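You operate a simulated robot arm through the tools that you are given. There is no shell and no other tool.

Carry out the task below with a simulated robot arm. There is one attempt and no reset: what you move stays moved.

Task
Charge the red cube light to 100% in well A, switch off and shut it in the blue box.
Fine: dock it and lift it out only while the charger is off; leave the other lights and the dial alone. Set down upright: what you pick out.

It is judged by the outcome, as a careful person would: the job done as asked, and still so three seconds after it is handed in. It fails if anything else is knocked over, pushed out of place, dropped, spilled or broken.

Robot
A 6-joint arm with a four-finger gripper, fixed in place. Base frame: the origin is at the foot of the arm, x ahead of it, y to its left, z up. Lengths are in m, angles in rad, forces in N, time in s.
With the tool pointing down near the work surface it reaches from about 0.28 to 0.7 m from the base axis. Its first joint turns from -2.897 to 2.897 rad. Payload 3.43 kg.
The tool frame sits at the grasp point between the pads (the TCP): z along the fingers, y along the line on which they close. The tips reach 0.03 m beyond it. The gripper opens to 0.12 m. The gripper's body begins 0.085 m behind the TCP.
Orientation is that of the tool frame in the base frame, as [roll, pitch, yaw] about the fixed x, y, z axes, in that order (R = Rz(yaw) Ry(pitch) Rx(roll)). With the fingers straight down and closing along the base's y, the tool's x points along the base's -x, its y along +y and its z along -z.

Tools
- The arm moves only by the tool jog_arm. Its argument "motion" is a list of rows, each a list of 7 numbers: the turn, a rotation vector about the tool's x, y, z in rad, then the shift along the tool's x, y, z in m, then the opening, from 0 (shut) to 1 (fully open). In form: [[rx, ry, rz, dx, dy, dz, hand], ...]. A call has 1 to 20 rows; each row is the pose to reach, as a shift and turn from the pose commanded when the call began, along the tool's axes at that moment. Each row takes 0.2 s and may step no farther than 0.05 m and 0.15 rad from the row before; otherwise, or with a gripper value out of range, the whole call is refused. A pose out of reach is approached as far as the arm can. The call stops where the force on the tool passes 40 N (or 10 N more than at its start, if that is more) or the arm is blocked; 0.2 s more then pass. The fingers move at their own pace and stop on an object; they squeeze with about 25 N. The grip force told is the motor's: it shows also when the fingers shut on nothing. Time passes only in rows, and 0.2 s behind the last, so rows that repeat a pose let the fingers close. It gives the time, the measured TCP pose, the force on the tool (base axes), the opening and the grip force at its end, in the units of the frame above (readings bear some noise), with the torque about the TCP (base axes, N m) and any sound that the robot's microphone picked up, and new pictures: "views" is both (left out), scene, wrist or none.
- Cameras (640 x 400 px; columns grow to the right, rows downward): "scene" is fixed at [0.2217, 0.5, 1.621]; the picture's right is [-0.58, -0.81, 0.00], its down [-0.63, 0.45, -0.64] and it looks along [0.52, -0.37, -0.77] (base axes); focal length 330 px, centre (320, 200). "wrist" rides on the gripper at [0.071, -0.017, -0.121] in the tool frame; the picture's right is [0.23, 0.97, 0.00], its down [-0.81, 0.19, -0.55] and it looks along [-0.54, 0.13, 0.83] (tool axes); focal length 275 px, centre (320, 200). There is no depth. A picture from a camera that has moved, and an enlarged one, comes with that camera's place and axes in the base frame and with its lens.
- slide_trunk(by): slides the trunk up (or, below 0, down) by that many m; the arm rides with it, the base frame stays. It gives what a move gives, with no picture.
- inspect(camera, box): a new picture of the part [left, top, right, bottom] of that camera's present view, enlarged. The clock stands still meanwhile.
- job_done(): hands the job in; it is judged then, once.

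Nothing tells you positions but the pictures and the camera data. Unless the task says otherwise, let go and move clear before handing in.

The tools are called after "Emit:" as a command line: name --pt "numbers of a row" for each row, then --argument value for the rest, lists and objects as JSON in quotes. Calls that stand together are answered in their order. jog_arm: Moves the arm, as the interface text tells. Its arguments: {"type":"object","properties":{"motion":{"type":"array"},"views":{"type":"string","enum":["both","scene","wrist","none"]}},"required":["motion"]} The other tools are called the same way: slide_trunk (by) slides the trunk up or down; inspect (camera, box) takes an enlarged picture of a part of a camera's view; job_done () hands the job in.

At the start:

```text
clock: 0.0
tcp_pos: [0.5516, 0.075, 1.2308]
ee_rot: [3.141, 0.0, 3.14]
wrist_force: [0.4, 0.6, -0.2]
torque: [-0.03, 0.03, -0.01]
grip_width: 0.1199
finger_force: 0.1
trunk travel left (down, up): [-0.2, 0.24]
```

scene: 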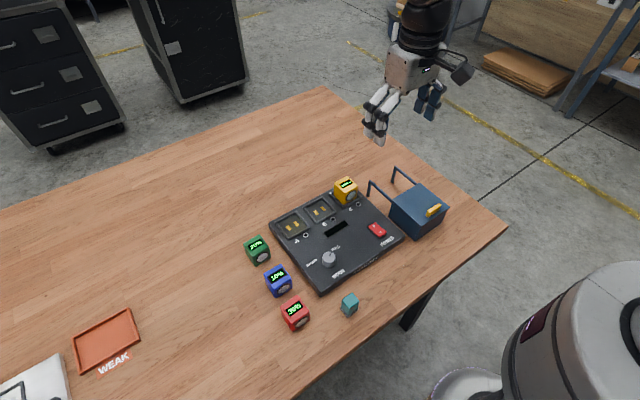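
wrist: 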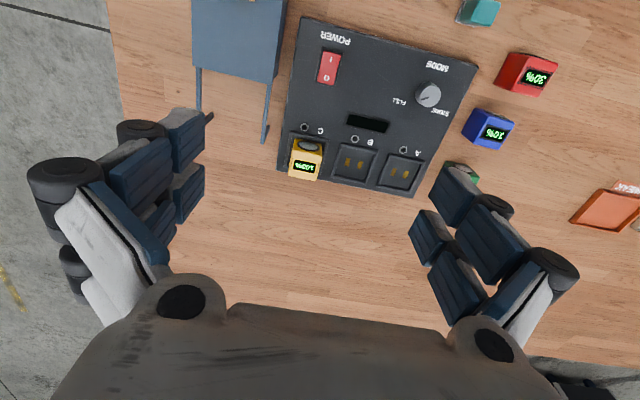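

I see a table with a charger (wells A, B, C; C holds a yellow light at 100%), a red power rocker, a mode dial, a blue box with a lid, and green, blue and red cube lights nearby. First I'll look closer at these.

Emit:
inspect --camera "scene" --box '[230, 160, 460, 340]'

Emit:
inspect --camera "wrist" --box '[180, 0, 580, 220]'

Emit:
inspect --camera "scene" --box '[340, 150, 460, 250]'

Emit:
inspect --camera "scene" --box '[240, 220, 370, 340]'

```text
2.22 times, centred on (345, 250) of scene
camera zoom: at [0.2217, 0.5, 1.621], right [-0.58, -0.81, 0.0], down [-0.63, 0.45, -0.64], along [0.52, -0.37, -0.77], focal length 733 px, centre (264, 89)
```

zoom: 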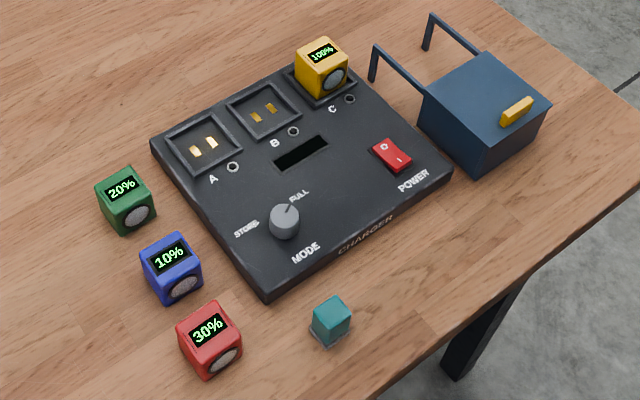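

```text
1.60 times, centred on (380, 110) of wrist
camera zoom: at [0.4808, 0.0567, 1.3508], right [-0.23, 0.97, 0.0], down [0.81, 0.19, 0.55], along [0.54, 0.13, -0.83], focal length 440 px, centre (224, 344)
```

zoom: 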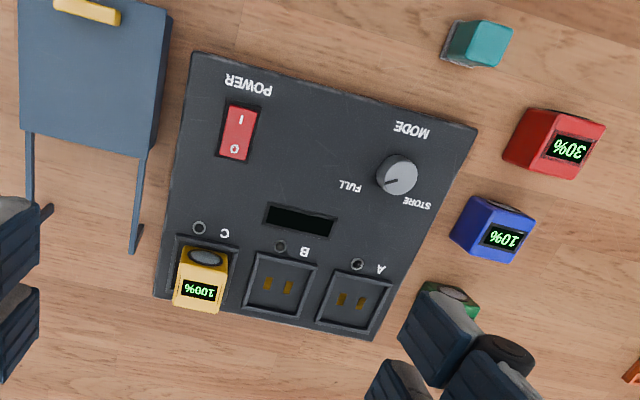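

```text
4.00 times, centred on (400, 200) of scene
camera zoom: at [0.2217, 0.5, 1.621], right [-0.58, -0.81, 0.0], down [-0.63, 0.45, -0.64], along [0.52, -0.37, -0.77], focal length 1319 px, centre (0, 200)
```

zoom: 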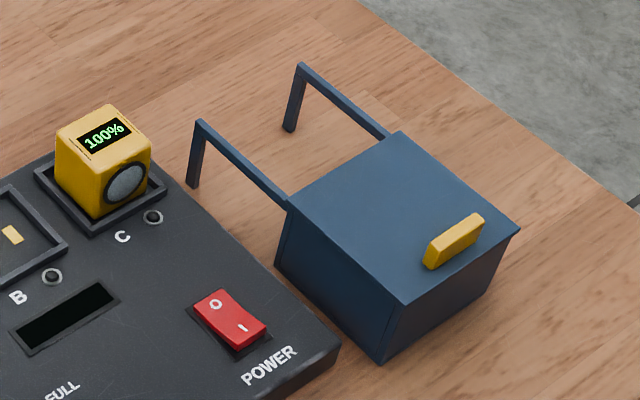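

```text
3.33 times, centred on (305, 280) of scene
camera zoom: at [0.2217, 0.5, 1.621], right [-0.58, -0.81, 0.0], down [-0.63, 0.45, -0.64], along [0.52, -0.37, -0.77], focal length 1100 px, centre (370, -67)
```

zoom: 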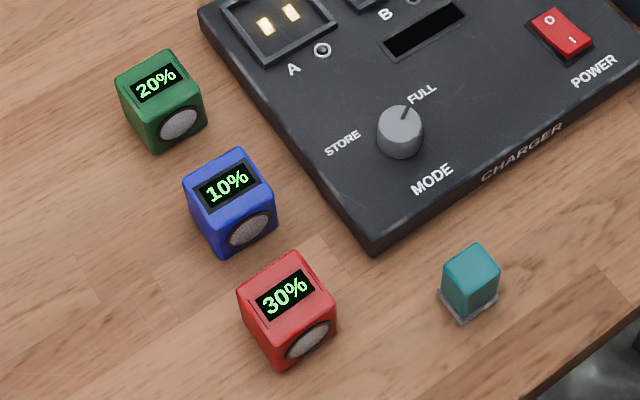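

The power rocker shows dark display and LEDs, so the charger appears off. I place the red light near (0.48, 0.38), well A near (0.685, 0.263), the switch near (0.541, 0.086) and the box lid over x 0.47–0.58, y −0.10–0.00. Next I move above the red light for a closer look.

Emit:
jog_arm --pt "0 0 0 0.007 0.031 0.016 1" --pt "0 0 0 0.014 0.062 0.032 1" --pt "0 0 0 0.021 0.093 0.048 1" --pt "0 0 0 0.028 0.124 0.064 1" --pt "0 0 0 0.035 0.155 0.08 1" --pt "0 0 0 0.042 0.186 0.096 1" --pt "0 0 0 0.049 0.217 0.112 1" --pt "0 0 0 0.056 0.248 0.128 0.9" --pt "0 0 0 0.063 0.279 0.144 0.8" --pt "0 0 0 0.07 0.309 0.16 0.7" --pt "0 0 0 0.07 0.309 0.16 0.7" --views "both"

```text
clock: 2.4
tcp_pos: [0.4817, 0.3863, 1.0703]
ee_rot: [3.141, 0.001, 3.141]
wrist_force: [-1.0, -0.8, -0.5]
torque: [0.0, -0.01, 0.01]
grip_width: 0.0842
finger_force: 0.1
trunk travel left (down, up): [-0.2, 0.24]
camera wrist: at [0.4103, 0.3681, 1.1912], right [-0.23, 0.97, 0.0], down [0.81, 0.19, 0.55], along [0.54, 0.13, -0.83], focal length 275 px, centre (320, 200)
```

scene: 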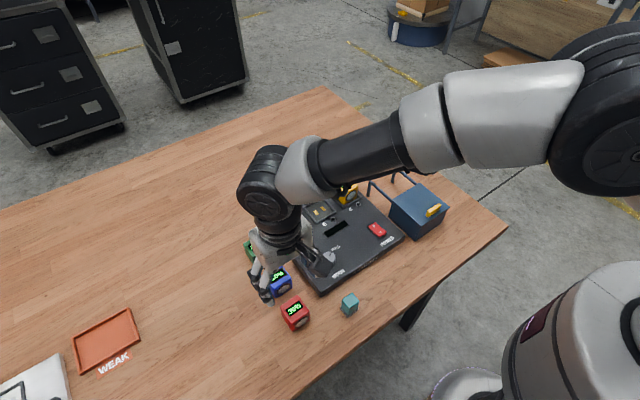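
wrist: 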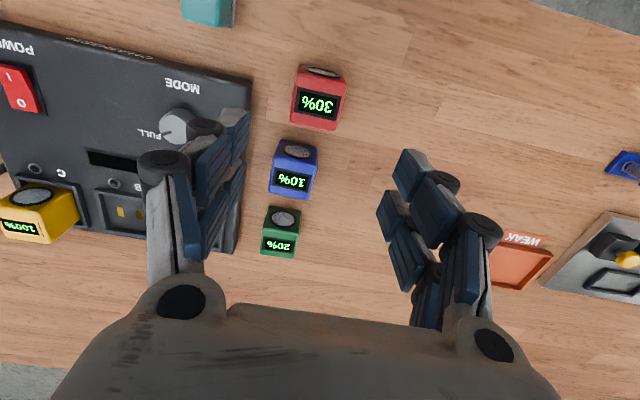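

The wrist camera now shows the red, blue and green lights in a row, lenses facing the robot. I'll zoom in to fix the red light's centre and turn.

Emit:
inspect --camera "wrist" --box '[240, 40, 400, 140]'

Emit:
inspect --camera "wrist" --box '[0, 20, 256, 250]'

Emit:
inspect --camera "wrist" --box '[480, 130, 640, 320]'

Emit:
inspect --camera "scene" --box '[270, 285, 350, 335]'

```text
4.00 times, centred on (320, 90) of wrist
camera zoom: at [0.4103, 0.3681, 1.1912], right [-0.23, 0.97, 0.0], down [0.81, 0.19, 0.55], along [0.54, 0.13, -0.83], focal length 1101 px, centre (320, 640)
```

zoom: 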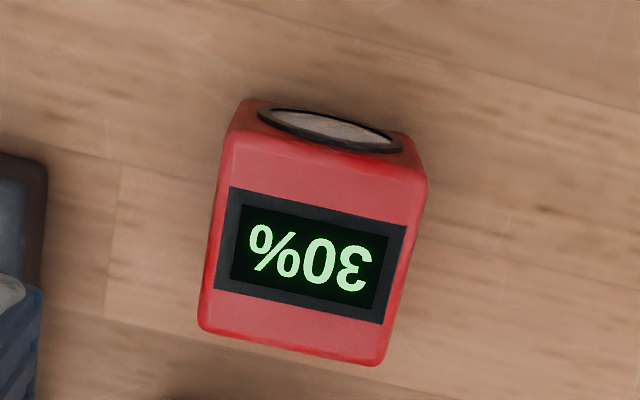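

```text
1.74 times, centred on (128, 135) of wrist
camera zoom: at [0.4103, 0.3681, 1.1912], right [-0.23, 0.97, 0.0], down [0.81, 0.19, 0.55], along [0.54, 0.13, -0.83], focal length 479 px, centre (654, 313)
```

zoom: 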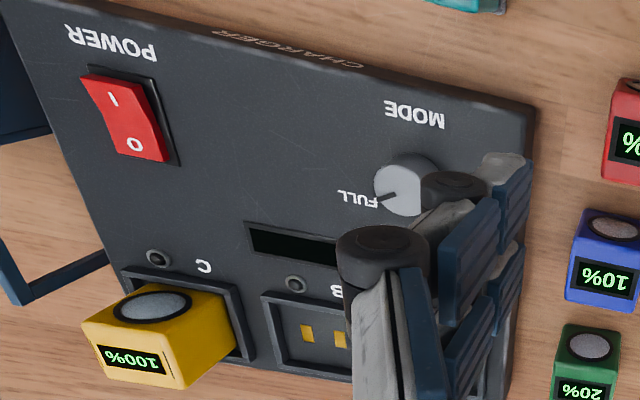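

```text
2.11 times, centred on (560, 225) of wrist
camera zoom: at [0.4103, 0.3681, 1.1912], right [-0.23, 0.97, 0.0], down [0.81, 0.19, 0.55], along [0.54, 0.13, -0.83], focal length 580 px, centre (-185, 147)
```

zoom: 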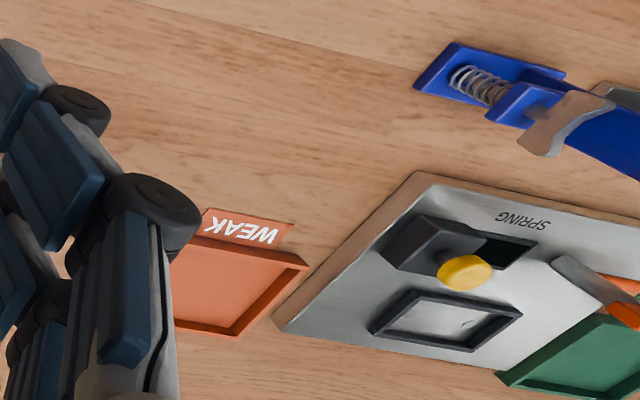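

```text
8.00 times, centred on (310, 310) of scene
camera zoom: at [0.2217, 0.5, 1.621], right [-0.58, -0.81, 0.0], down [-0.63, 0.45, -0.64], along [0.52, -0.37, -0.77], focal length 2639 px, centre (400, -680)
```

zoom: 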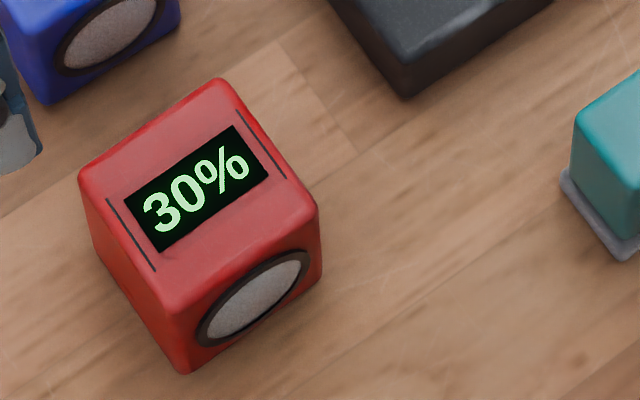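

The red light measures about 0.05 m on a side, centred at (0.485, 0.383), its top near z 0.898 and turned about 2°. Before picking it up, I'll check my reach and get a good look at well A from above it.

Emit:
jog_arm --pt "0 0 0 -0.034 -0.0205 0 0.7" --pt "0 0 0 -0.068 -0.041 0 0.7" --pt "0 0 0 -0.102 -0.0615 0 0.7" --pt "0 0 0 -0.136 -0.082 0 0.7" --pt "0 0 0 -0.17 -0.1025 0 0.7" --pt "0 0 0 -0.203 -0.123 0 0.7" --pt "0 0 0 -0.203 -0.123 0 0.7" --views "both"

```text
clock: 4.0
tcp_pos: [0.6631, 0.2605, 1.0671]
ee_rot: [3.141, -0.002, -3.141]
wrist_force: [0.4, -1.0, 0.2]
torque: [0.01, 0.0, 0.01]
grip_width: 0.084
finger_force: 0.1
out of reach, approached as far as the arm can: row 6, 7
trunk travel left (down, up): [-0.2, 0.24]
camera wrist: at [0.5905, 0.2421, 1.188], right [-0.23, 0.97, 0.0], down [0.81, 0.19, 0.55], along [0.54, 0.13, -0.83], focal length 275 px, centre (320, 200)
```

scene: 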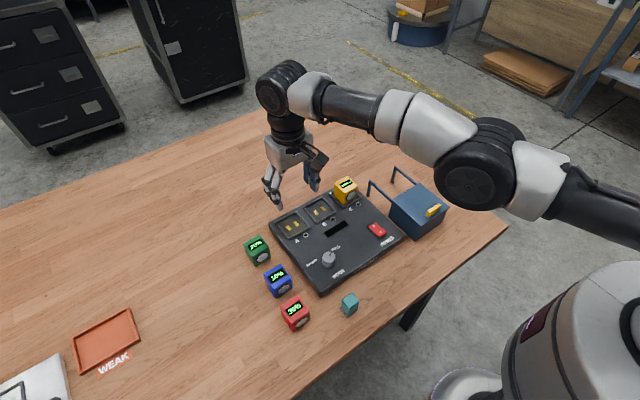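
wrist: 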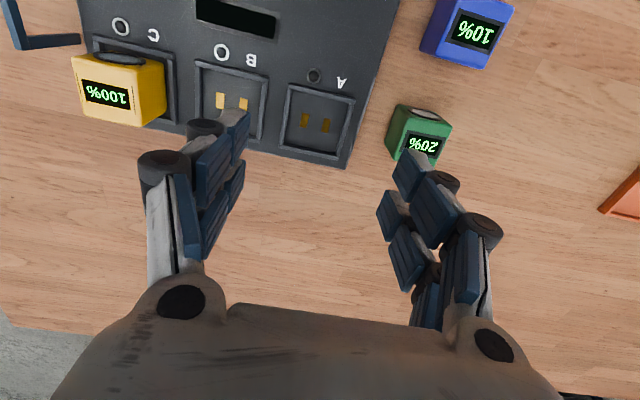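

I stopped short here at x = 0.663, so well A is just out of reach at this trunk height. I'll look at the well now, then lower the trunk to gain reach.

Emit:
inspect --camera "wrist" --box '[240, 60, 400, 180]'

Emit:
inspect --camera "wrist" --box '[60, 20, 280, 160]'

Emit:
inspect --camera "scene" --box '[265, 170, 375, 250]'

```text
3.33 times, centred on (320, 120) of wrist
camera zoom: at [0.5905, 0.2421, 1.188], right [-0.23, 0.97, 0.0], down [0.81, 0.19, 0.55], along [0.54, 0.13, -0.83], focal length 918 px, centre (320, 467)
```

zoom: 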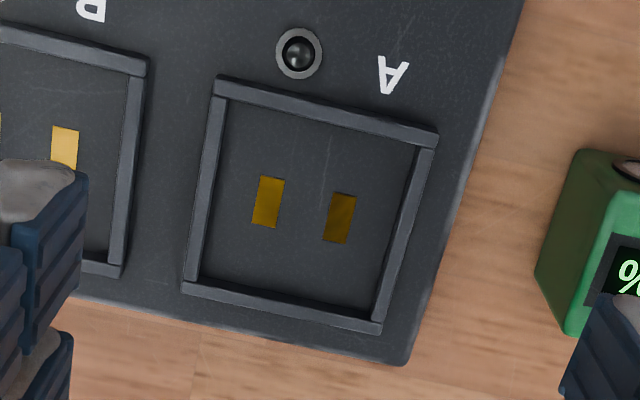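

```text
2.86 times, centred on (170, 90) of wrist
camera zoom: at [0.5905, 0.2421, 1.188], right [-0.23, 0.97, 0.0], down [0.81, 0.19, 0.55], along [0.54, 0.13, -0.83], focal length 786 px, centre (749, 514)
```

zoom: 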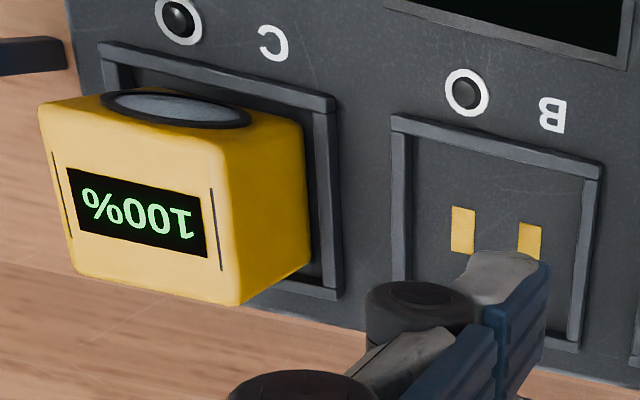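

```text
5.00 times, centred on (320, 210) of scene
camera zoom: at [0.2217, 0.5, 1.621], right [-0.58, -0.81, 0.0], down [-0.63, 0.45, -0.64], along [0.52, -0.37, -0.77], focal length 1649 px, centre (320, 150)
```

zoom: 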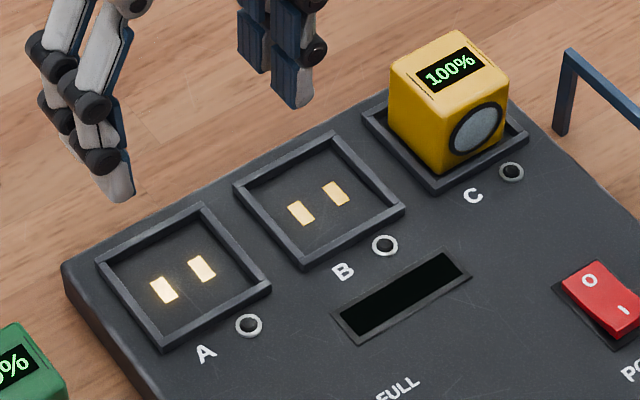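

Well A's rim is centred near (0.687, 0.260), inner width about 0.055 m, aligned with the base axes. I'll lower the trunk a little to see whether the reach grows.

Emit:
slide_trunk --by -0.08

```text
clock: 5.2
tcp_pos: [0.6613, 0.2607, 0.9876]
ee_rot: [-3.141, 0.001, -3.141]
wrist_force: [-0.3, -0.8, 0.8]
torque: [0.0, 0.02, -0.03]
grip_width: 0.0843
finger_force: 0.1
trunk travel left (down, up): [-0.12, 0.32]
```

With the trunk 0.08 m lower I'm at z ≈ 0.988. I'll raise back up and extend toward the well to test the new reach.

Emit:
jog_arm --pt "0 0 0 0 0 -0.03 0.7" --pt "0 0 0 0 0 -0.06 0.7" --pt "0 0 0 -0.013 0 -0.06 0.7" --pt "0 0 0 -0.026 0 -0.06 0.7" --pt "0 0 0 -0.026 0 -0.06 0.7" --views "scene"

```text
clock: 6.4
tcp_pos: [0.6614, 0.2503, 1.0445]
ee_rot: [-3.14, 0.001, 3.141]
wrist_force: [0.7, -0.5, -0.1]
torque: [-0.02, -0.02, -0.01]
grip_width: 0.0841
finger_force: 0.0
out of reach, approached as far as the arm can: row 2, 3, 4, 5
trunk travel left (down, up): [-0.12, 0.32]
```

scene: 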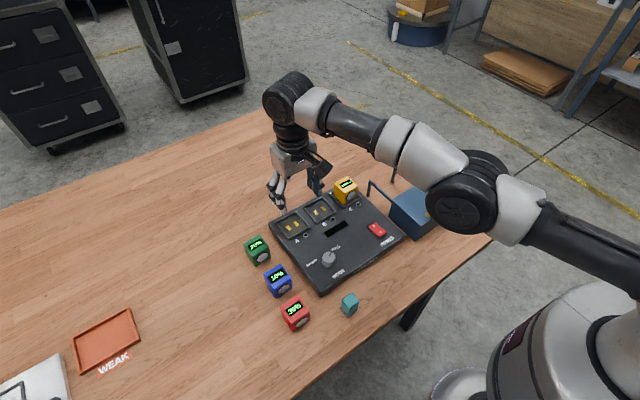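

Lowering didn't lengthen the reach: straight down the limit is about 0.713 m, and well A is at 0.734 m. Tilting the fingers outward about their closing axis gains reach while the cube stays upright, so I'll grip the red light with a 0.25 rad tilt. Now moving above it.

Emit:
jog_arm --pt "0 0 0 0.03 0.022 0 0.7" --pt "0 -0.05 0 0.06 0.044 0 0.7" --pt "0 -0.1 0 0.09 0.066 0 0.7" --pt "0 -0.15 0 0.12 0.088 0.01 0.7" --pt "0 -0.2 0 0.15 0.11 0.025 0.7" --pt "0 -0.25 0 0.176 0.133 0.04 0.7" --pt "0 -0.25 0 0.176 0.133 0.04 0.7" --views "both"

```text
clock: 8.0
tcp_pos: [0.6013, 0.4401, 1.0735]
ee_rot: [-3.14, 0.249, -3.141]
wrist_force: [-0.3, -1.0, 0.1]
torque: [0.02, -0.01, 0.01]
grip_width: 0.0838
finger_force: 0.0
out of reach, approached as far as the arm can: row 1, 2, 3, 4, 5, 6, 7
trunk travel left (down, up): [-0.12, 0.32]
camera wrist: at [0.5015, 0.4218, 1.1725], right [-0.22, 0.97, -0.06], down [0.65, 0.19, 0.74], along [0.73, 0.13, -0.68], focal length 275 px, centre (320, 200)
```

scene: 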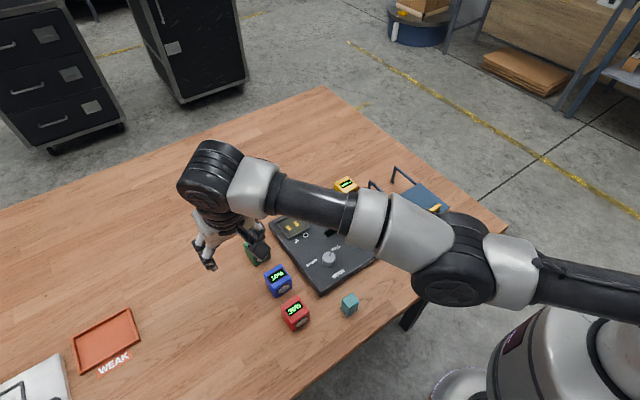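
wrist: 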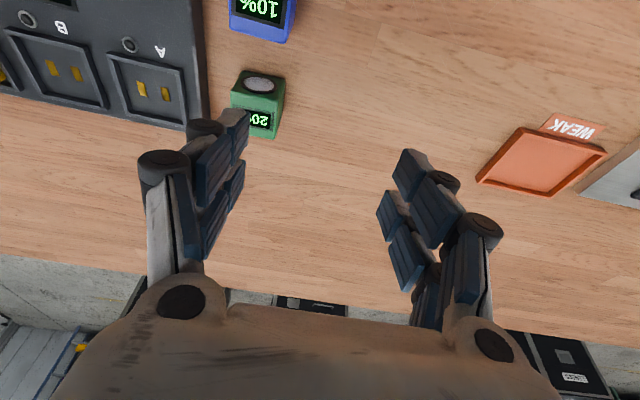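

The arm overshot because it was stretched straight at its limit. It's clear of everything; I'll repeat the commanded pose for a moment to see whether it settles.

Emit:
jog_arm --pt "0 0 0 0 0 0 0.7" --pt "0 0 0 0 0 0 0.7" --views "none"

```text
clock: 8.6
tcp_pos: [0.6001, 0.4404, 1.0734]
ee_rot: [-3.141, 0.248, 3.141]
wrist_force: [0.3, 0.5, 0.0]
torque: [0.0, -0.01, -0.02]
grip_width: 0.084
finger_force: 0.3
trunk travel left (down, up): [-0.12, 0.32]
```

The commanded pose now matches where the arm is. I'll step inward a little to check that the arm bends the elbow properly.

Emit:
jog_arm --pt "0 0 0 0.0116 -0.009 -0.003 0.7" --pt "0 0 0 0.0233 -0.018 -0.0059 0.7" --pt "0 0 0 0.0233 -0.018 -0.0059 0.7" --views "scene"

```text
clock: 9.4
tcp_pos: [0.5997, 0.4396, 1.0782]
ee_rot: [-3.14, 0.248, 3.141]
wrist_force: [-0.6, -1.0, -0.3]
torque: [-0.01, -0.01, 0.02]
grip_width: 0.0842
finger_force: 0.0
out of reach, approached as far as the arm can: row 1, 2, 3
trunk travel left (down, up): [-0.12, 0.32]
```

scene: 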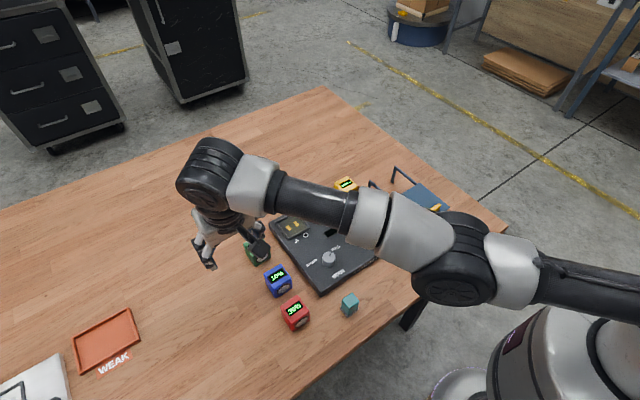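

The elbow is locked out straight, so pulling inward alone doesn't bend it. I'll raise the trunk back for clearance, then ask for a downward motion, which should bend the elbow the right way.

Emit:
slide_trunk --by 0.08

Emit:
jog_arm --pt "0 0 0 0.008 0 0.031 0.7" --pt "0 0 0 0.016 -0.005 0.062 0.7" --pt "0 0 0 0.03 -0.015 0.09 0.7" --pt "0 0 0 0.03 -0.015 0.09 0.7" --views "scene"

```text
clock: 10.5
tcp_pos: [0.6009, 0.4391, 1.1562]
ee_rot: [-3.139, 0.247, -3.141]
wrist_force: [0.2, -0.6, 0.0]
torque: [-0.01, 0.04, 0.03]
grip_width: 0.0842
finger_force: 0.1
trunk travel left (down, up): [-0.2, 0.24]
```

```text
clock: 11.5
tcp_pos: [0.6112, 0.4386, 1.0628]
ee_rot: [-3.14, 0.248, 3.141]
wrist_force: [-1.4, 0.1, 0.1]
torque: [0.02, -0.01, 0.01]
grip_width: 0.084
finger_force: 0.1
out of reach, approached as far as the arm can: row 1, 2, 3, 4
trunk travel left (down, up): [-0.2, 0.24]
```

scene: 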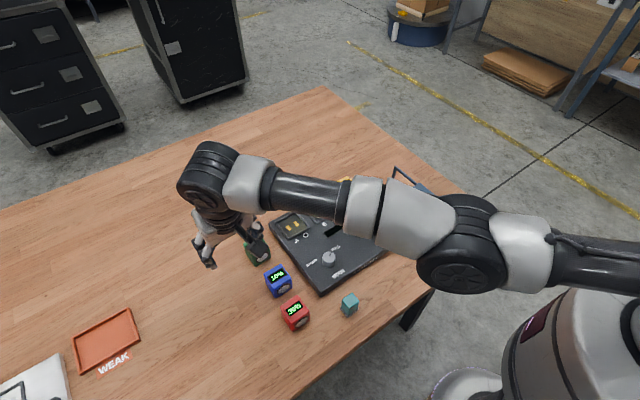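

The elbow is still locked. I'll raise the trunk well clear, then sweep down along the edge of the reach and pull in at the end so that the elbow folds.

Emit:
slide_trunk --by 0.2

Emit:
jog_arm --pt "0 0 0 0.0034 0.0029 0.0301 0.7" --pt "0 0 0 0.0116 0.0023 0.0589 0.7" --pt "0 0 0 0.0208 0.001 0.0876 0.7" --pt "0 0 0 0.0311 -0.001 0.116 0.7" --pt "0 0 0 0.0422 -0.0038 0.144 0.7" --pt "0 0 0 0.0544 -0.0073 0.1719 0.7" --pt "0 0 0 0.0678 -0.0117 0.1995 0.7" --pt "0 0 0 0.082 -0.0167 0.2267 0.7" --pt "0 0 0 0.104 -0.029 0.2418 0.7" --pt "0 0 0 0.1298 -0.047 0.2455 0.7" --pt "0 0 0 0.1298 -0.047 0.2455 0.7" --views "scene"

```text
clock: 13.7
tcp_pos: [0.61, 0.4397, 1.2615]
ee_rot: [-3.139, 0.245, -3.141]
wrist_force: [-0.3, 0.6, 0.7]
torque: [0.01, 0.0, 0.0]
grip_width: 0.0843
finger_force: 0.0
trunk travel left (down, up): [-0.4, 0.04]
```

```text
clock: 16.1
tcp_pos: [0.5437, 0.3921, 0.9918]
ee_rot: [-3.138, 0.247, -3.14]
wrist_force: [0.1, -0.2, -0.1]
torque: [0.0, 0.03, 0.01]
grip_width: 0.084
finger_force: 0.1
out of reach, approached as far as the arm can: row 1, 5, 6, 7, 8
trunk travel left (down, up): [-0.4, 0.04]
```

scene: 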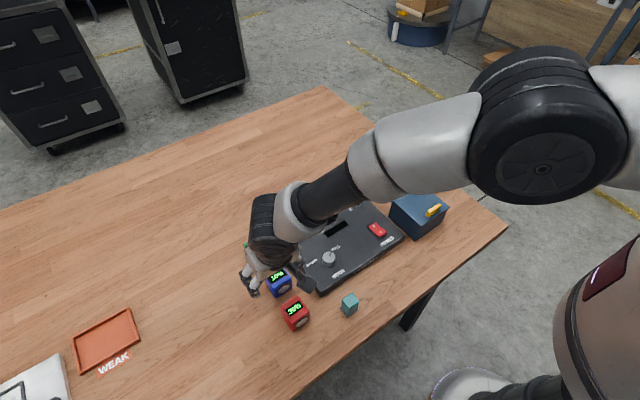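

The elbow is folded properly again, at (0.544, 0.392, 0.992). I'll raise the hand over the red light, tilt to 0.35 rad for reach margin, and bring the trunk back down by 0.2.

Emit:
jog_arm --pt "0 0 0 0.001 -0.002 -0.04 0.7" --pt "0 0 0 0.002 -0.004 -0.08 0.7" --pt "0 -0.03 0 0.003 -0.006 -0.12 0.7" --pt "0 -0.06 0 0.004 -0.008 -0.16 0.7" --pt "0 -0.08 0 0.005 -0.009 -0.19 0.7" --pt "0 -0.1 0 0.0067 -0.01 -0.2164 0.7" --pt "0 -0.1 0 0.0067 -0.01 -0.2164 0.7" --views "none"

Emit:
slide_trunk --by -0.2

```text
clock: 17.7
tcp_pos: [0.4857, 0.3833, 1.201]
ee_rot: [-3.138, 0.347, 3.141]
wrist_force: [0.5, 0.4, 0.6]
torque: [0.03, 0.04, 0.02]
grip_width: 0.084
finger_force: 0.0
trunk travel left (down, up): [-0.4, 0.04]
```

```text
clock: 19.9
tcp_pos: [0.4839, 0.3814, 1.0024]
ee_rot: [-3.138, 0.346, 3.141]
wrist_force: [0.6, 0.5, 0.2]
torque: [-0.02, -0.01, 0.03]
grip_width: 0.084
finger_force: 0.0
trunk travel left (down, up): [-0.2, 0.24]
```

Now I'm right above the red light at z = 1.00 with the tilt set. I'll take a look before descending.

Emit:
jog_arm --pt "0 0 0 0 0 0 0.7" --views "both"

```text
clock: 20.3
tcp_pos: [0.4855, 0.3828, 1.0015]
ee_rot: [-3.138, 0.348, 3.141]
wrist_force: [-0.9, -0.4, 1.0]
torque: [0.0, 0.03, 0.0]
grip_width: 0.0839
finger_force: 0.0
trunk travel left (down, up): [-0.2, 0.24]
camera wrist: at [0.3765, 0.365, 1.0918], right [-0.22, 0.97, -0.08], down [0.58, 0.19, 0.79], along [0.79, 0.12, -0.6], focal length 275 px, centre (320, 200)
```

scene: 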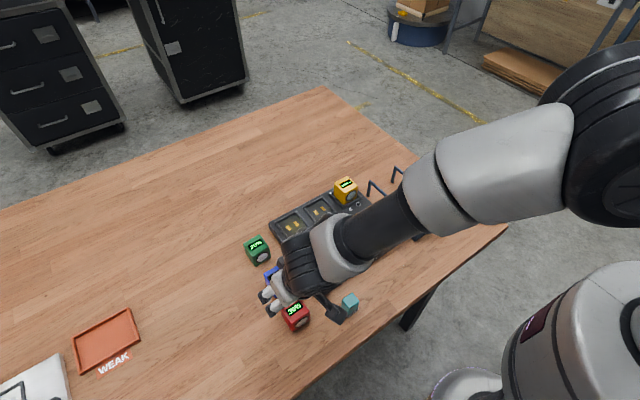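
wrist: 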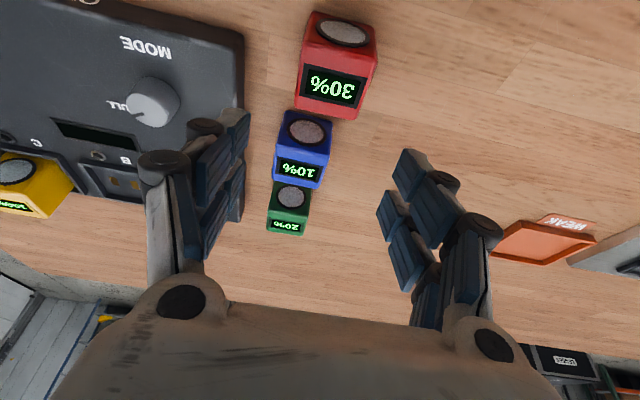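

The red light is exactly where I expected, between the open fingers. I'll descend so the pads cover its upper half, then close.

Emit:
jog_arm --pt "0 0 0 0.0104 0 0.0245 0.7" --pt "0 0 0 0.0208 0 0.0491 0.7" --pt "0 0 0 0.0311 0 0.0736 0.7" --pt "0 0 0 0.0363 0 0.086 0.7" --pt "0 0 0 0.0415 0 0.0982 0.7" --pt "0 0 0 0.0415 0 0.0982 0.7" --views "both"

```text
clock: 21.7
tcp_pos: [0.4757, 0.3793, 0.8958]
ee_rot: [-3.138, 0.347, 3.141]
wrist_force: [0.5, 0.1, 0.7]
torque: [0.0, 0.0, -0.01]
grip_width: 0.0838
finger_force: 0.1
trunk travel left (down, up): [-0.2, 0.24]
camera wrist: at [0.368, 0.3625, 0.9853], right [-0.22, 0.97, -0.08], down [0.58, 0.19, 0.79], along [0.79, 0.12, -0.6], focal length 275 px, centre (320, 200)
```

scene: 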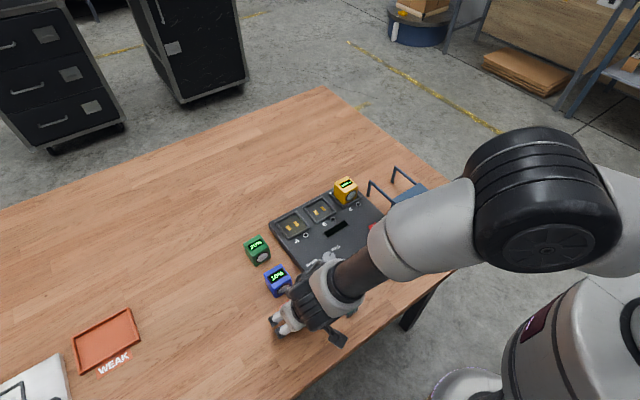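
wrist: 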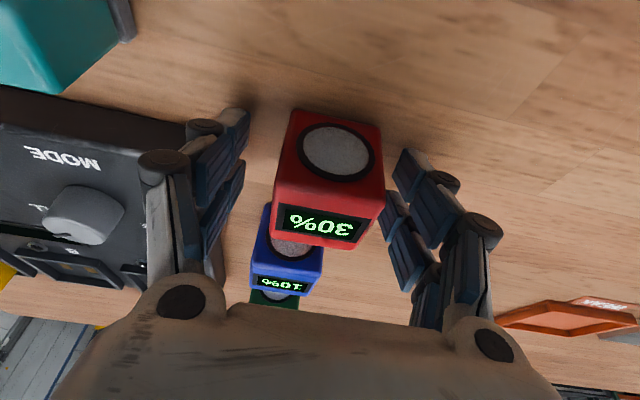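

The fingers straddle the red light, which sits a few mm toward +y. I'll shift by 3 mm and close the grip.

Emit:
jog_arm --pt "0 0 0 0 0.003 0 0.7" --pt "0 0 0 0 0.003 0 0.6" --pt "0 0 0 0 0.003 0 0.5" --pt "0 0 0 0 0.003 0 0.4" --pt "0 0 0 0 0.003 0 0.2" --pt "0 0 0 0 0.003 0 0.0" --pt "0 0 0 0 0.003 0 0.0" --views "wrist"

```text
clock: 23.3
tcp_pos: [0.4763, 0.3829, 0.895]
ee_rot: [-3.14, 0.346, -3.142]
wrist_force: [-0.2, 1.5, 5.2]
torque: [0.0, 0.02, -0.03]
grip_width: 0.0497
finger_force: 25.7
trunk travel left (down, up): [-0.2, 0.24]
camera wrist: at [0.369, 0.3661, 0.9852], right [-0.22, 0.97, -0.08], down [0.57, 0.19, 0.8], along [0.79, 0.13, -0.6], focal length 275 px, centre (320, 200)
```

wrist: 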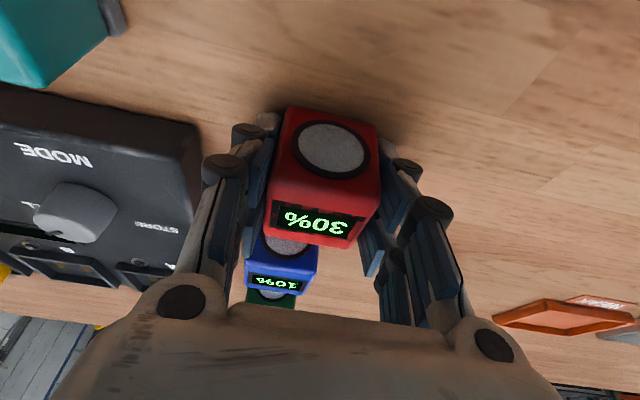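

Gripped: the width is 0.050 m, which matches the cube. Lifting straight up 0.11 m and checking the hold.

Emit:
jog_arm --pt "0 0 0 -0.0034 0 -0.0094 0" --pt "0 0 0 -0.0102 0 -0.0282 0" --pt "0 0 0 -0.0204 0 -0.0564 0" --pt "0 0 0 -0.0306 0 -0.0846 0" --pt "0 0 0 -0.0374 0 -0.1034 0" --pt "0 0 0 -0.0374 0 -0.1034 0" --views "both"

```text
clock: 24.7
tcp_pos: [0.4787, 0.3854, 1.0077]
ee_rot: [-3.138, 0.346, -3.141]
wrist_force: [0.1, -0.3, -2.7]
torque: [-0.01, 0.03, 0.0]
grip_width: 0.0497
finger_force: 25.2
trunk travel left (down, up): [-0.2, 0.24]
camera wrist: at [0.3715, 0.3679, 1.0973], right [-0.22, 0.97, -0.08], down [0.58, 0.19, 0.79], along [0.79, 0.12, -0.6], focal length 275 px, centre (320, 200)
```

scene: 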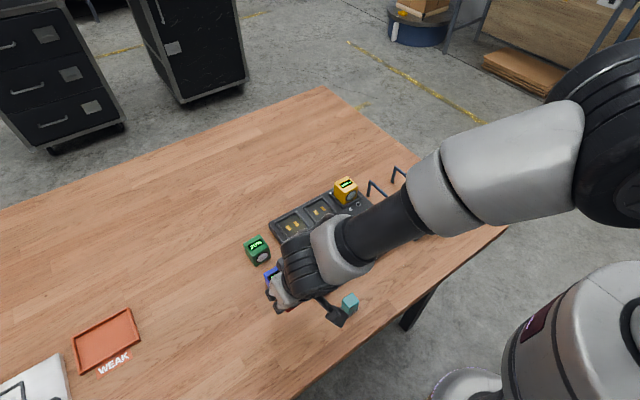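
wrist: 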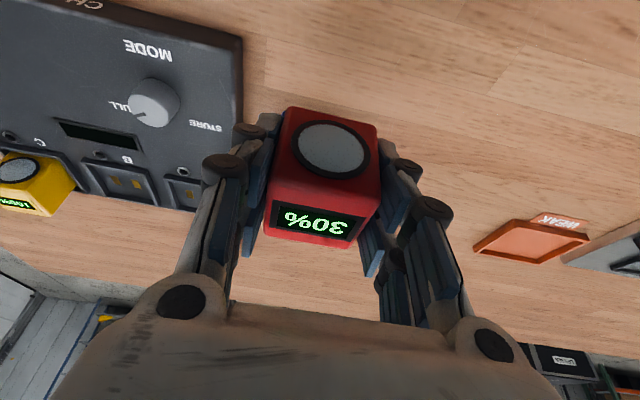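

The red light is held upright. I'll zoom in on it in the hand to know exactly where it sits relative to the grip before docking.

Emit:
inspect --camera "wrist" --box '[240, 90, 400, 260]'

```text
2.35 times, centred on (320, 175) of wrist
camera zoom: at [0.3715, 0.3679, 1.0973], right [-0.22, 0.97, -0.08], down [0.58, 0.19, 0.79], along [0.79, 0.12, -0.6], focal length 648 px, centre (320, 259)
```

zoom: 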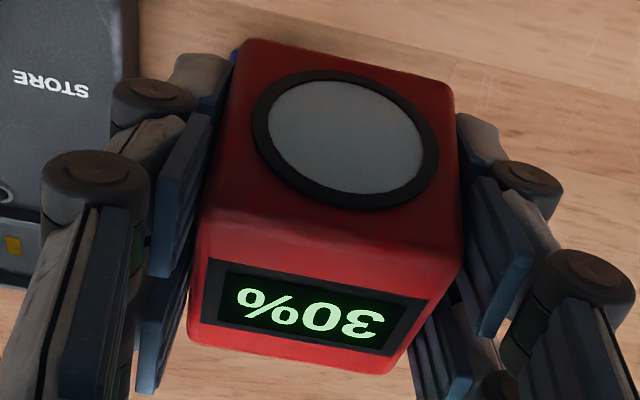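

The zoom shows the red light's top is 14 mm above the grip point, so my fingertips sit only about 4 mm above its base. They would hit the well's rim, so I'll set it back down where it stood and regrip 15 mm higher.

Emit:
jog_arm --pt "0 0 0 0.0102 0 0.0282 0" --pt "0 0 0 0.0204 0 0.0564 0" --pt "0 0 0 0.0289 0 0.08 0" --pt "0 0 0 0.0347 0 0.096 0" --pt "0 0 0 0.0367 0 0.1015 0" --pt "0 0 0 0.0374 0 0.1034 0" --pt "0 0 0 0.0374 0 0.1034 0" --views "wrist"

```text
clock: 26.3
tcp_pos: [0.4799, 0.3854, 0.897]
ee_rot: [-3.138, 0.347, -3.141]
wrist_force: [-0.6, 0.7, -1.6]
torque: [-0.01, 0.02, 0.03]
grip_width: 0.0497
finger_force: 24.9
trunk travel left (down, up): [-0.2, 0.24]
camera wrist: at [0.3722, 0.3675, 0.9861], right [-0.22, 0.97, -0.08], down [0.58, 0.19, 0.79], along [0.79, 0.12, -0.6], focal length 275 px, centre (320, 200)
```

wrist: 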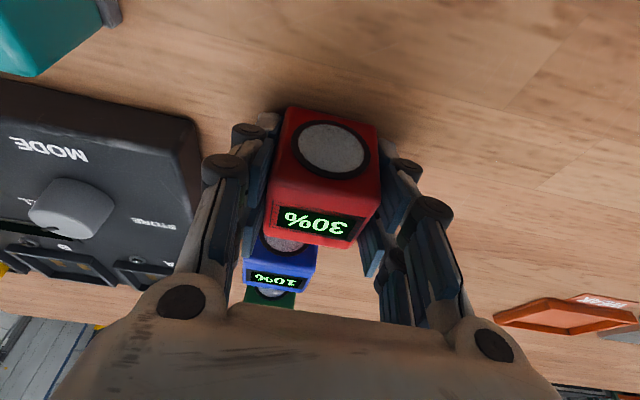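

The hand is still carrying the light, so it's about 2 mm above the table. I'll ease it down until it rests.

Emit:
jog_arm --pt "0 0 0 0.0003 0 0.0009 0" --pt "0 0 0 0.0007 0 0.0019 0" --pt "0 0 0 0.001 0 0.0028 0" --pt "0 0 0 0.001 0 0.0028 0" --views "none"

```text
clock: 27.3
tcp_pos: [0.48, 0.3853, 0.8955]
ee_rot: [-3.141, 0.348, 3.139]
wrist_force: [6.4, -8.0, 23.5]
torque: [-0.42, 0.24, 0.09]
grip_width: 0.0499
finger_force: 25.2
trunk travel left (down, up): [-0.2, 0.24]
```

It's on the table now. I'll ease the pressure, open, rise 15 mm and close again.

Emit:
jog_arm --pt "0 0 0 -0.0004 0 -0.0012 0" --pt "0 0 0 -0.0005 0 -0.0014 0.5" --pt "0 0 0 -0.0005 0 -0.0014 0.6" --pt "0 0 0 -0.0005 0 -0.0014 0.7" --pt "0 0 0 -0.0005 0 -0.0014 0.7" --pt "0 0 0 -0.0005 0 -0.0014 0.7" --views "wrist"

```text
clock: 28.7
tcp_pos: [0.4782, 0.3855, 0.8946]
ee_rot: [-3.138, 0.346, 3.141]
wrist_force: [-0.2, 0.0, -0.5]
torque: [-0.03, 0.0, -0.02]
grip_width: 0.084
finger_force: 0.0
trunk travel left (down, up): [-0.2, 0.24]
camera wrist: at [0.3704, 0.3681, 0.984], right [-0.22, 0.97, -0.08], down [0.58, 0.19, 0.79], along [0.79, 0.12, -0.6], focal length 275 px, centre (320, 200)
```

wrist: 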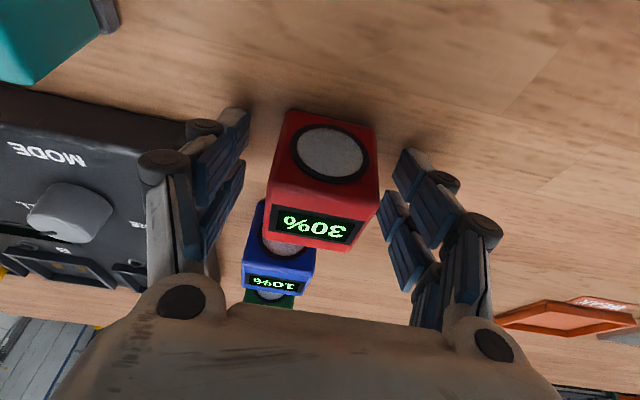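

It's standing on the table, free of the fingers. Raising 15 mm and closing again.

Emit:
jog_arm --pt "0 0 0 -0.0035 0 -0.0067 0.7" --pt "0 0 0 -0.007 0 -0.0134 0.7" --pt "0 0 0 -0.007 0 -0.0134 0.6" --pt "0 0 0 -0.007 0 -0.0134 0.45" --pt "0 0 0 -0.007 0 -0.0134 0.2" --pt "0 0 0 -0.007 0 -0.0134 0" --pt "0 0 0 -0.007 0 -0.0134 0" --views "wrist"

```text
clock: 30.3
tcp_pos: [0.4821, 0.3865, 0.9106]
ee_rot: [-3.138, 0.346, 3.141]
wrist_force: [-0.1, -1.3, 1.3]
torque: [-0.15, 0.01, 0.03]
grip_width: 0.0495
finger_force: 25.2
trunk travel left (down, up): [-0.2, 0.24]
camera wrist: at [0.3733, 0.3689, 0.9996], right [-0.22, 0.97, -0.08], down [0.58, 0.19, 0.79], along [0.79, 0.12, -0.6], focal length 275 px, centre (320, 200)
```

wrist: 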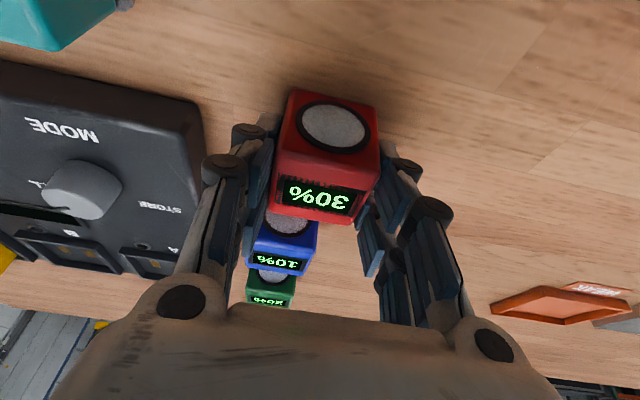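

Regripped with the top of the light level with the grip point. Now I lift it and carry it over well A at z ≈ 1.0.

Emit:
jog_arm --pt "0 0 0 -0.0102 0 -0.0282 0" --pt "0 0 0 -0.021 0 -0.0583 0" --pt "0 0 0 -0.032 0 -0.0888 0" --pt "0 0 0 -0.0637 -0.0211 -0.0774 0" --pt "0 0 0 -0.0953 -0.0422 -0.066 0" --pt "0 0 0 -0.127 -0.0633 -0.0546 0" --pt "0 0 0 -0.1587 -0.0843 -0.0431 0" --pt "0 0 0 -0.1903 -0.1054 -0.0317 0" --pt "0 0 0 -0.222 -0.1265 -0.0203 0" --pt "0 0 0 -0.222 -0.1265 -0.0203 0" --pt "0 0 0 -0.222 -0.1265 -0.0203 0" --views "both"

```text
clock: 32.7
tcp_pos: [0.6853, 0.2567, 1.0029]
ee_rot: [-3.138, 0.346, -3.141]
wrist_force: [0.3, -0.4, -2.9]
torque: [0.0, -0.01, -0.05]
grip_width: 0.0498
finger_force: 25.1
trunk travel left (down, up): [-0.2, 0.24]
camera wrist: at [0.5765, 0.2389, 1.0925], right [-0.22, 0.97, -0.08], down [0.58, 0.19, 0.79], along [0.79, 0.12, -0.6], focal length 275 px, centre (320, 200)
```

scene: 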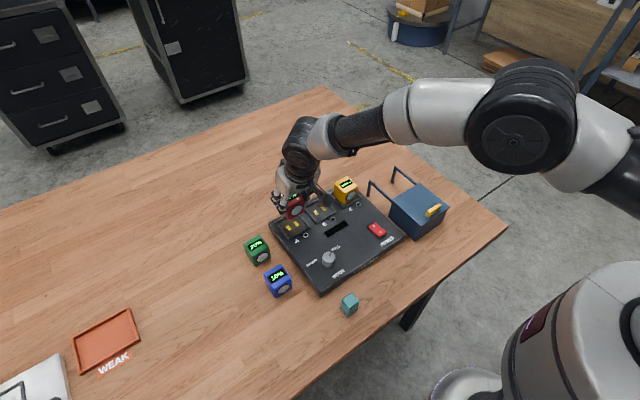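
wrist: 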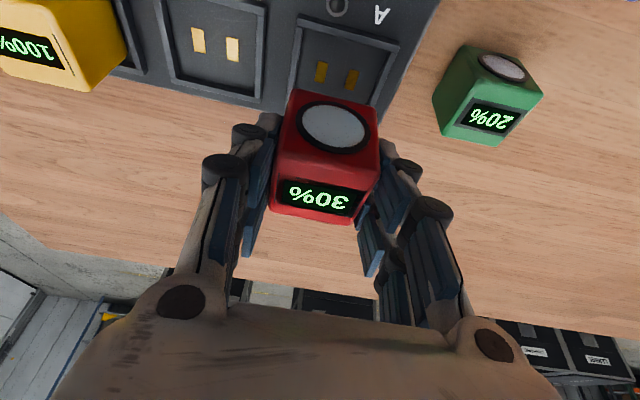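

I'm over well A, within reach and at the right tilt. I'll zoom in on the light and well from both cameras to line them up.

Emit:
inspect --camera "wrist" --box '[240, 0, 440, 220]'

Emit:
inspect --camera "scene" --box '[260, 180, 340, 250]'

```text
1.82 times, centred on (340, 110) of wrist
camera zoom: at [0.5765, 0.2389, 1.0925], right [-0.22, 0.97, -0.08], down [0.58, 0.19, 0.79], along [0.79, 0.12, -0.6], focal length 500 px, centre (284, 364)
```

zoom: 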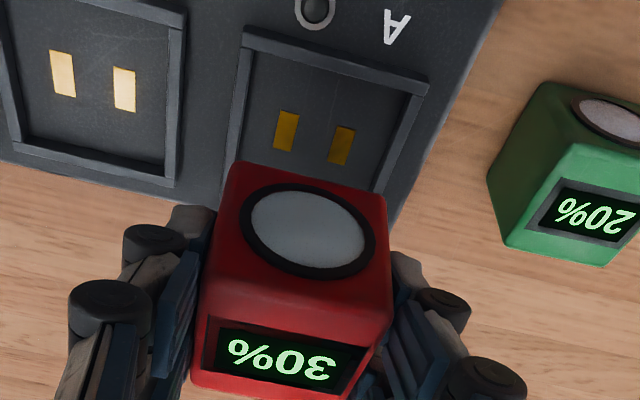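

```text
5.71 times, centred on (300, 215) of scene
camera zoom: at [0.2217, 0.5, 1.621], right [-0.58, -0.81, 0.0], down [-0.63, 0.45, -0.64], along [0.52, -0.37, -0.77], focal length 1885 px, centre (434, 114)
```

zoom: 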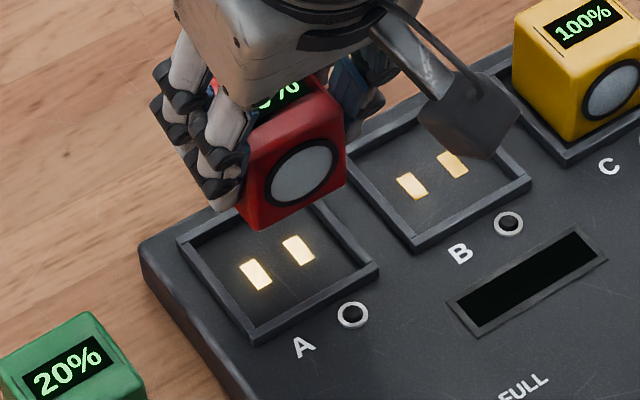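

Emit:
inspect --camera "wrist" --box '[280, 0, 400, 75]'

Emit:
inspect --camera "wrist" --box '[260, 75, 400, 225]'

Emit:
inspect --camera "scene" --box '[275, 190, 325, 245]'

```text
5.33 times, centred on (340, 38) of wrist
camera zoom: at [0.5765, 0.2389, 1.0925], right [-0.22, 0.97, -0.08], down [0.58, 0.19, 0.79], along [0.79, 0.12, -0.6], focal length 1468 px, centre (213, 1067)
```

zoom: 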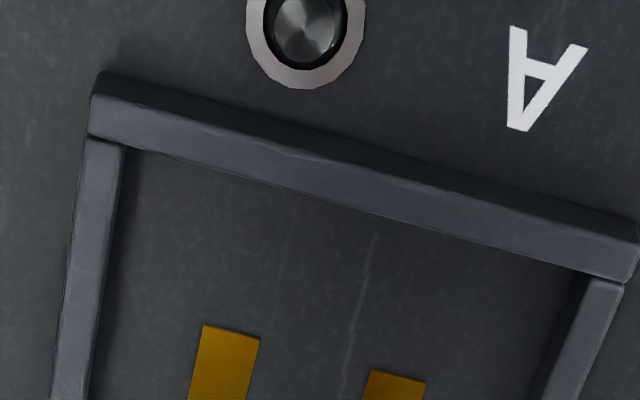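

```text
2.67 times, centred on (330, 150) of wrist
camera zoom: at [0.5765, 0.2389, 1.0925], right [-0.22, 0.97, -0.08], down [0.58, 0.19, 0.79], along [0.79, 0.12, -0.6], focal length 734 px, centre (293, 333)
```

zoom: 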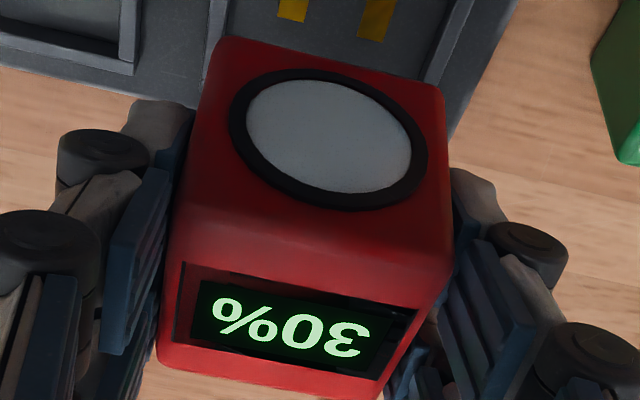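

```text
7.27 times, centred on (300, 218) of scene
camera zoom: at [0.2217, 0.5, 1.621], right [-0.58, -0.81, 0.0], down [-0.63, 0.45, -0.64], along [0.52, -0.37, -0.77], focal length 2399 px, centre (466, 73)
```

zoom: 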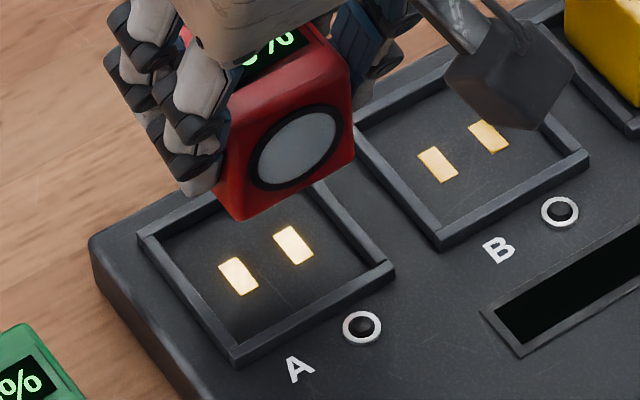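

The well's rim is centred at (0.687, 0.260) with its top near z = 0.895, and the light is square to it. I'll lower to just above the rim, correcting y by 4 mm, and check again.

Emit:
jog_arm --pt "0 0 0 0.0055 0.002 0.0157 0" --pt "0 0 0 0.0109 0.004 0.0315 0" --pt "0 0 0 0.0163 0.004 0.0472 0" --pt "0 0 0 0.0163 0.004 0.0472 0" --pt "0 0 0 0.0163 0.004 0.0472 0" --views "both"

Emit:
inspect --camera "wrist" --box '[240, 40, 400, 240]'

Emit:
inspect --camera "scene" --box '[265, 190, 325, 245]'

```text
clock: 33.9
tcp_pos: [0.6836, 0.2617, 0.9531]
ee_rot: [-3.136, 0.345, 3.141]
wrist_force: [-0.5, 0.6, -2.4]
torque: [-0.01, -0.01, 0.0]
grip_width: 0.0494
finger_force: 25.3
trunk travel left (down, up): [-0.2, 0.24]
camera wrist: at [0.5758, 0.2444, 1.0427], right [-0.22, 0.97, -0.08], down [0.58, 0.19, 0.79], along [0.79, 0.12, -0.6], focal length 275 px, centre (320, 200)
```

scene: 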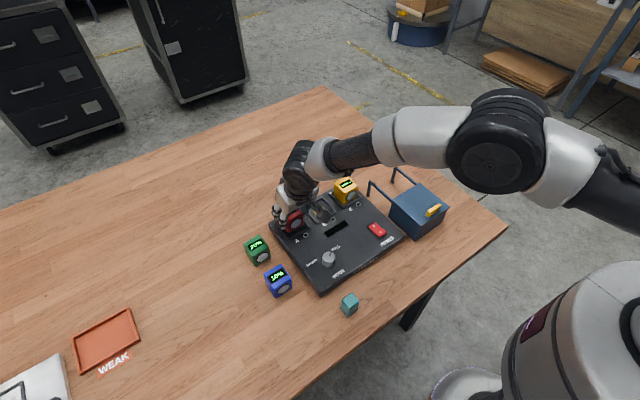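
wrist: 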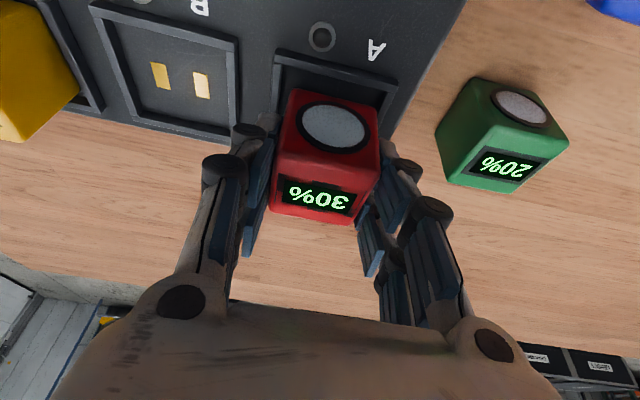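

```text
2.00 times, centred on (320, 140) of wrist
camera zoom: at [0.5758, 0.2444, 1.0427], right [-0.22, 0.97, -0.08], down [0.58, 0.19, 0.79], along [0.79, 0.12, -0.6], focal length 551 px, centre (320, 320)
```

zoom: 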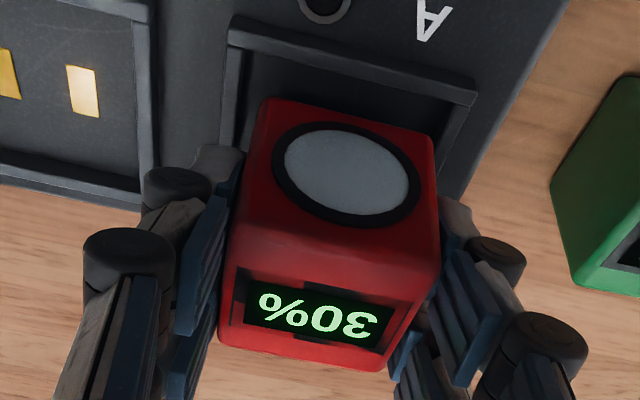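

```text
7.27 times, centred on (295, 218) of scene
camera zoom: at [0.2217, 0.5, 1.621], right [-0.58, -0.81, 0.0], down [-0.63, 0.45, -0.64], along [0.52, -0.37, -0.77], focal length 2399 px, centre (502, 73)
```

zoom: 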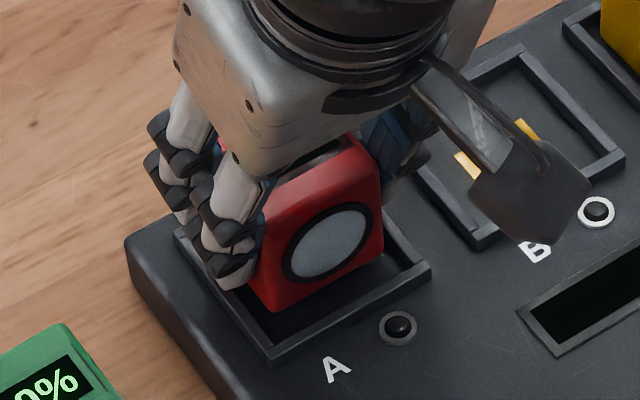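

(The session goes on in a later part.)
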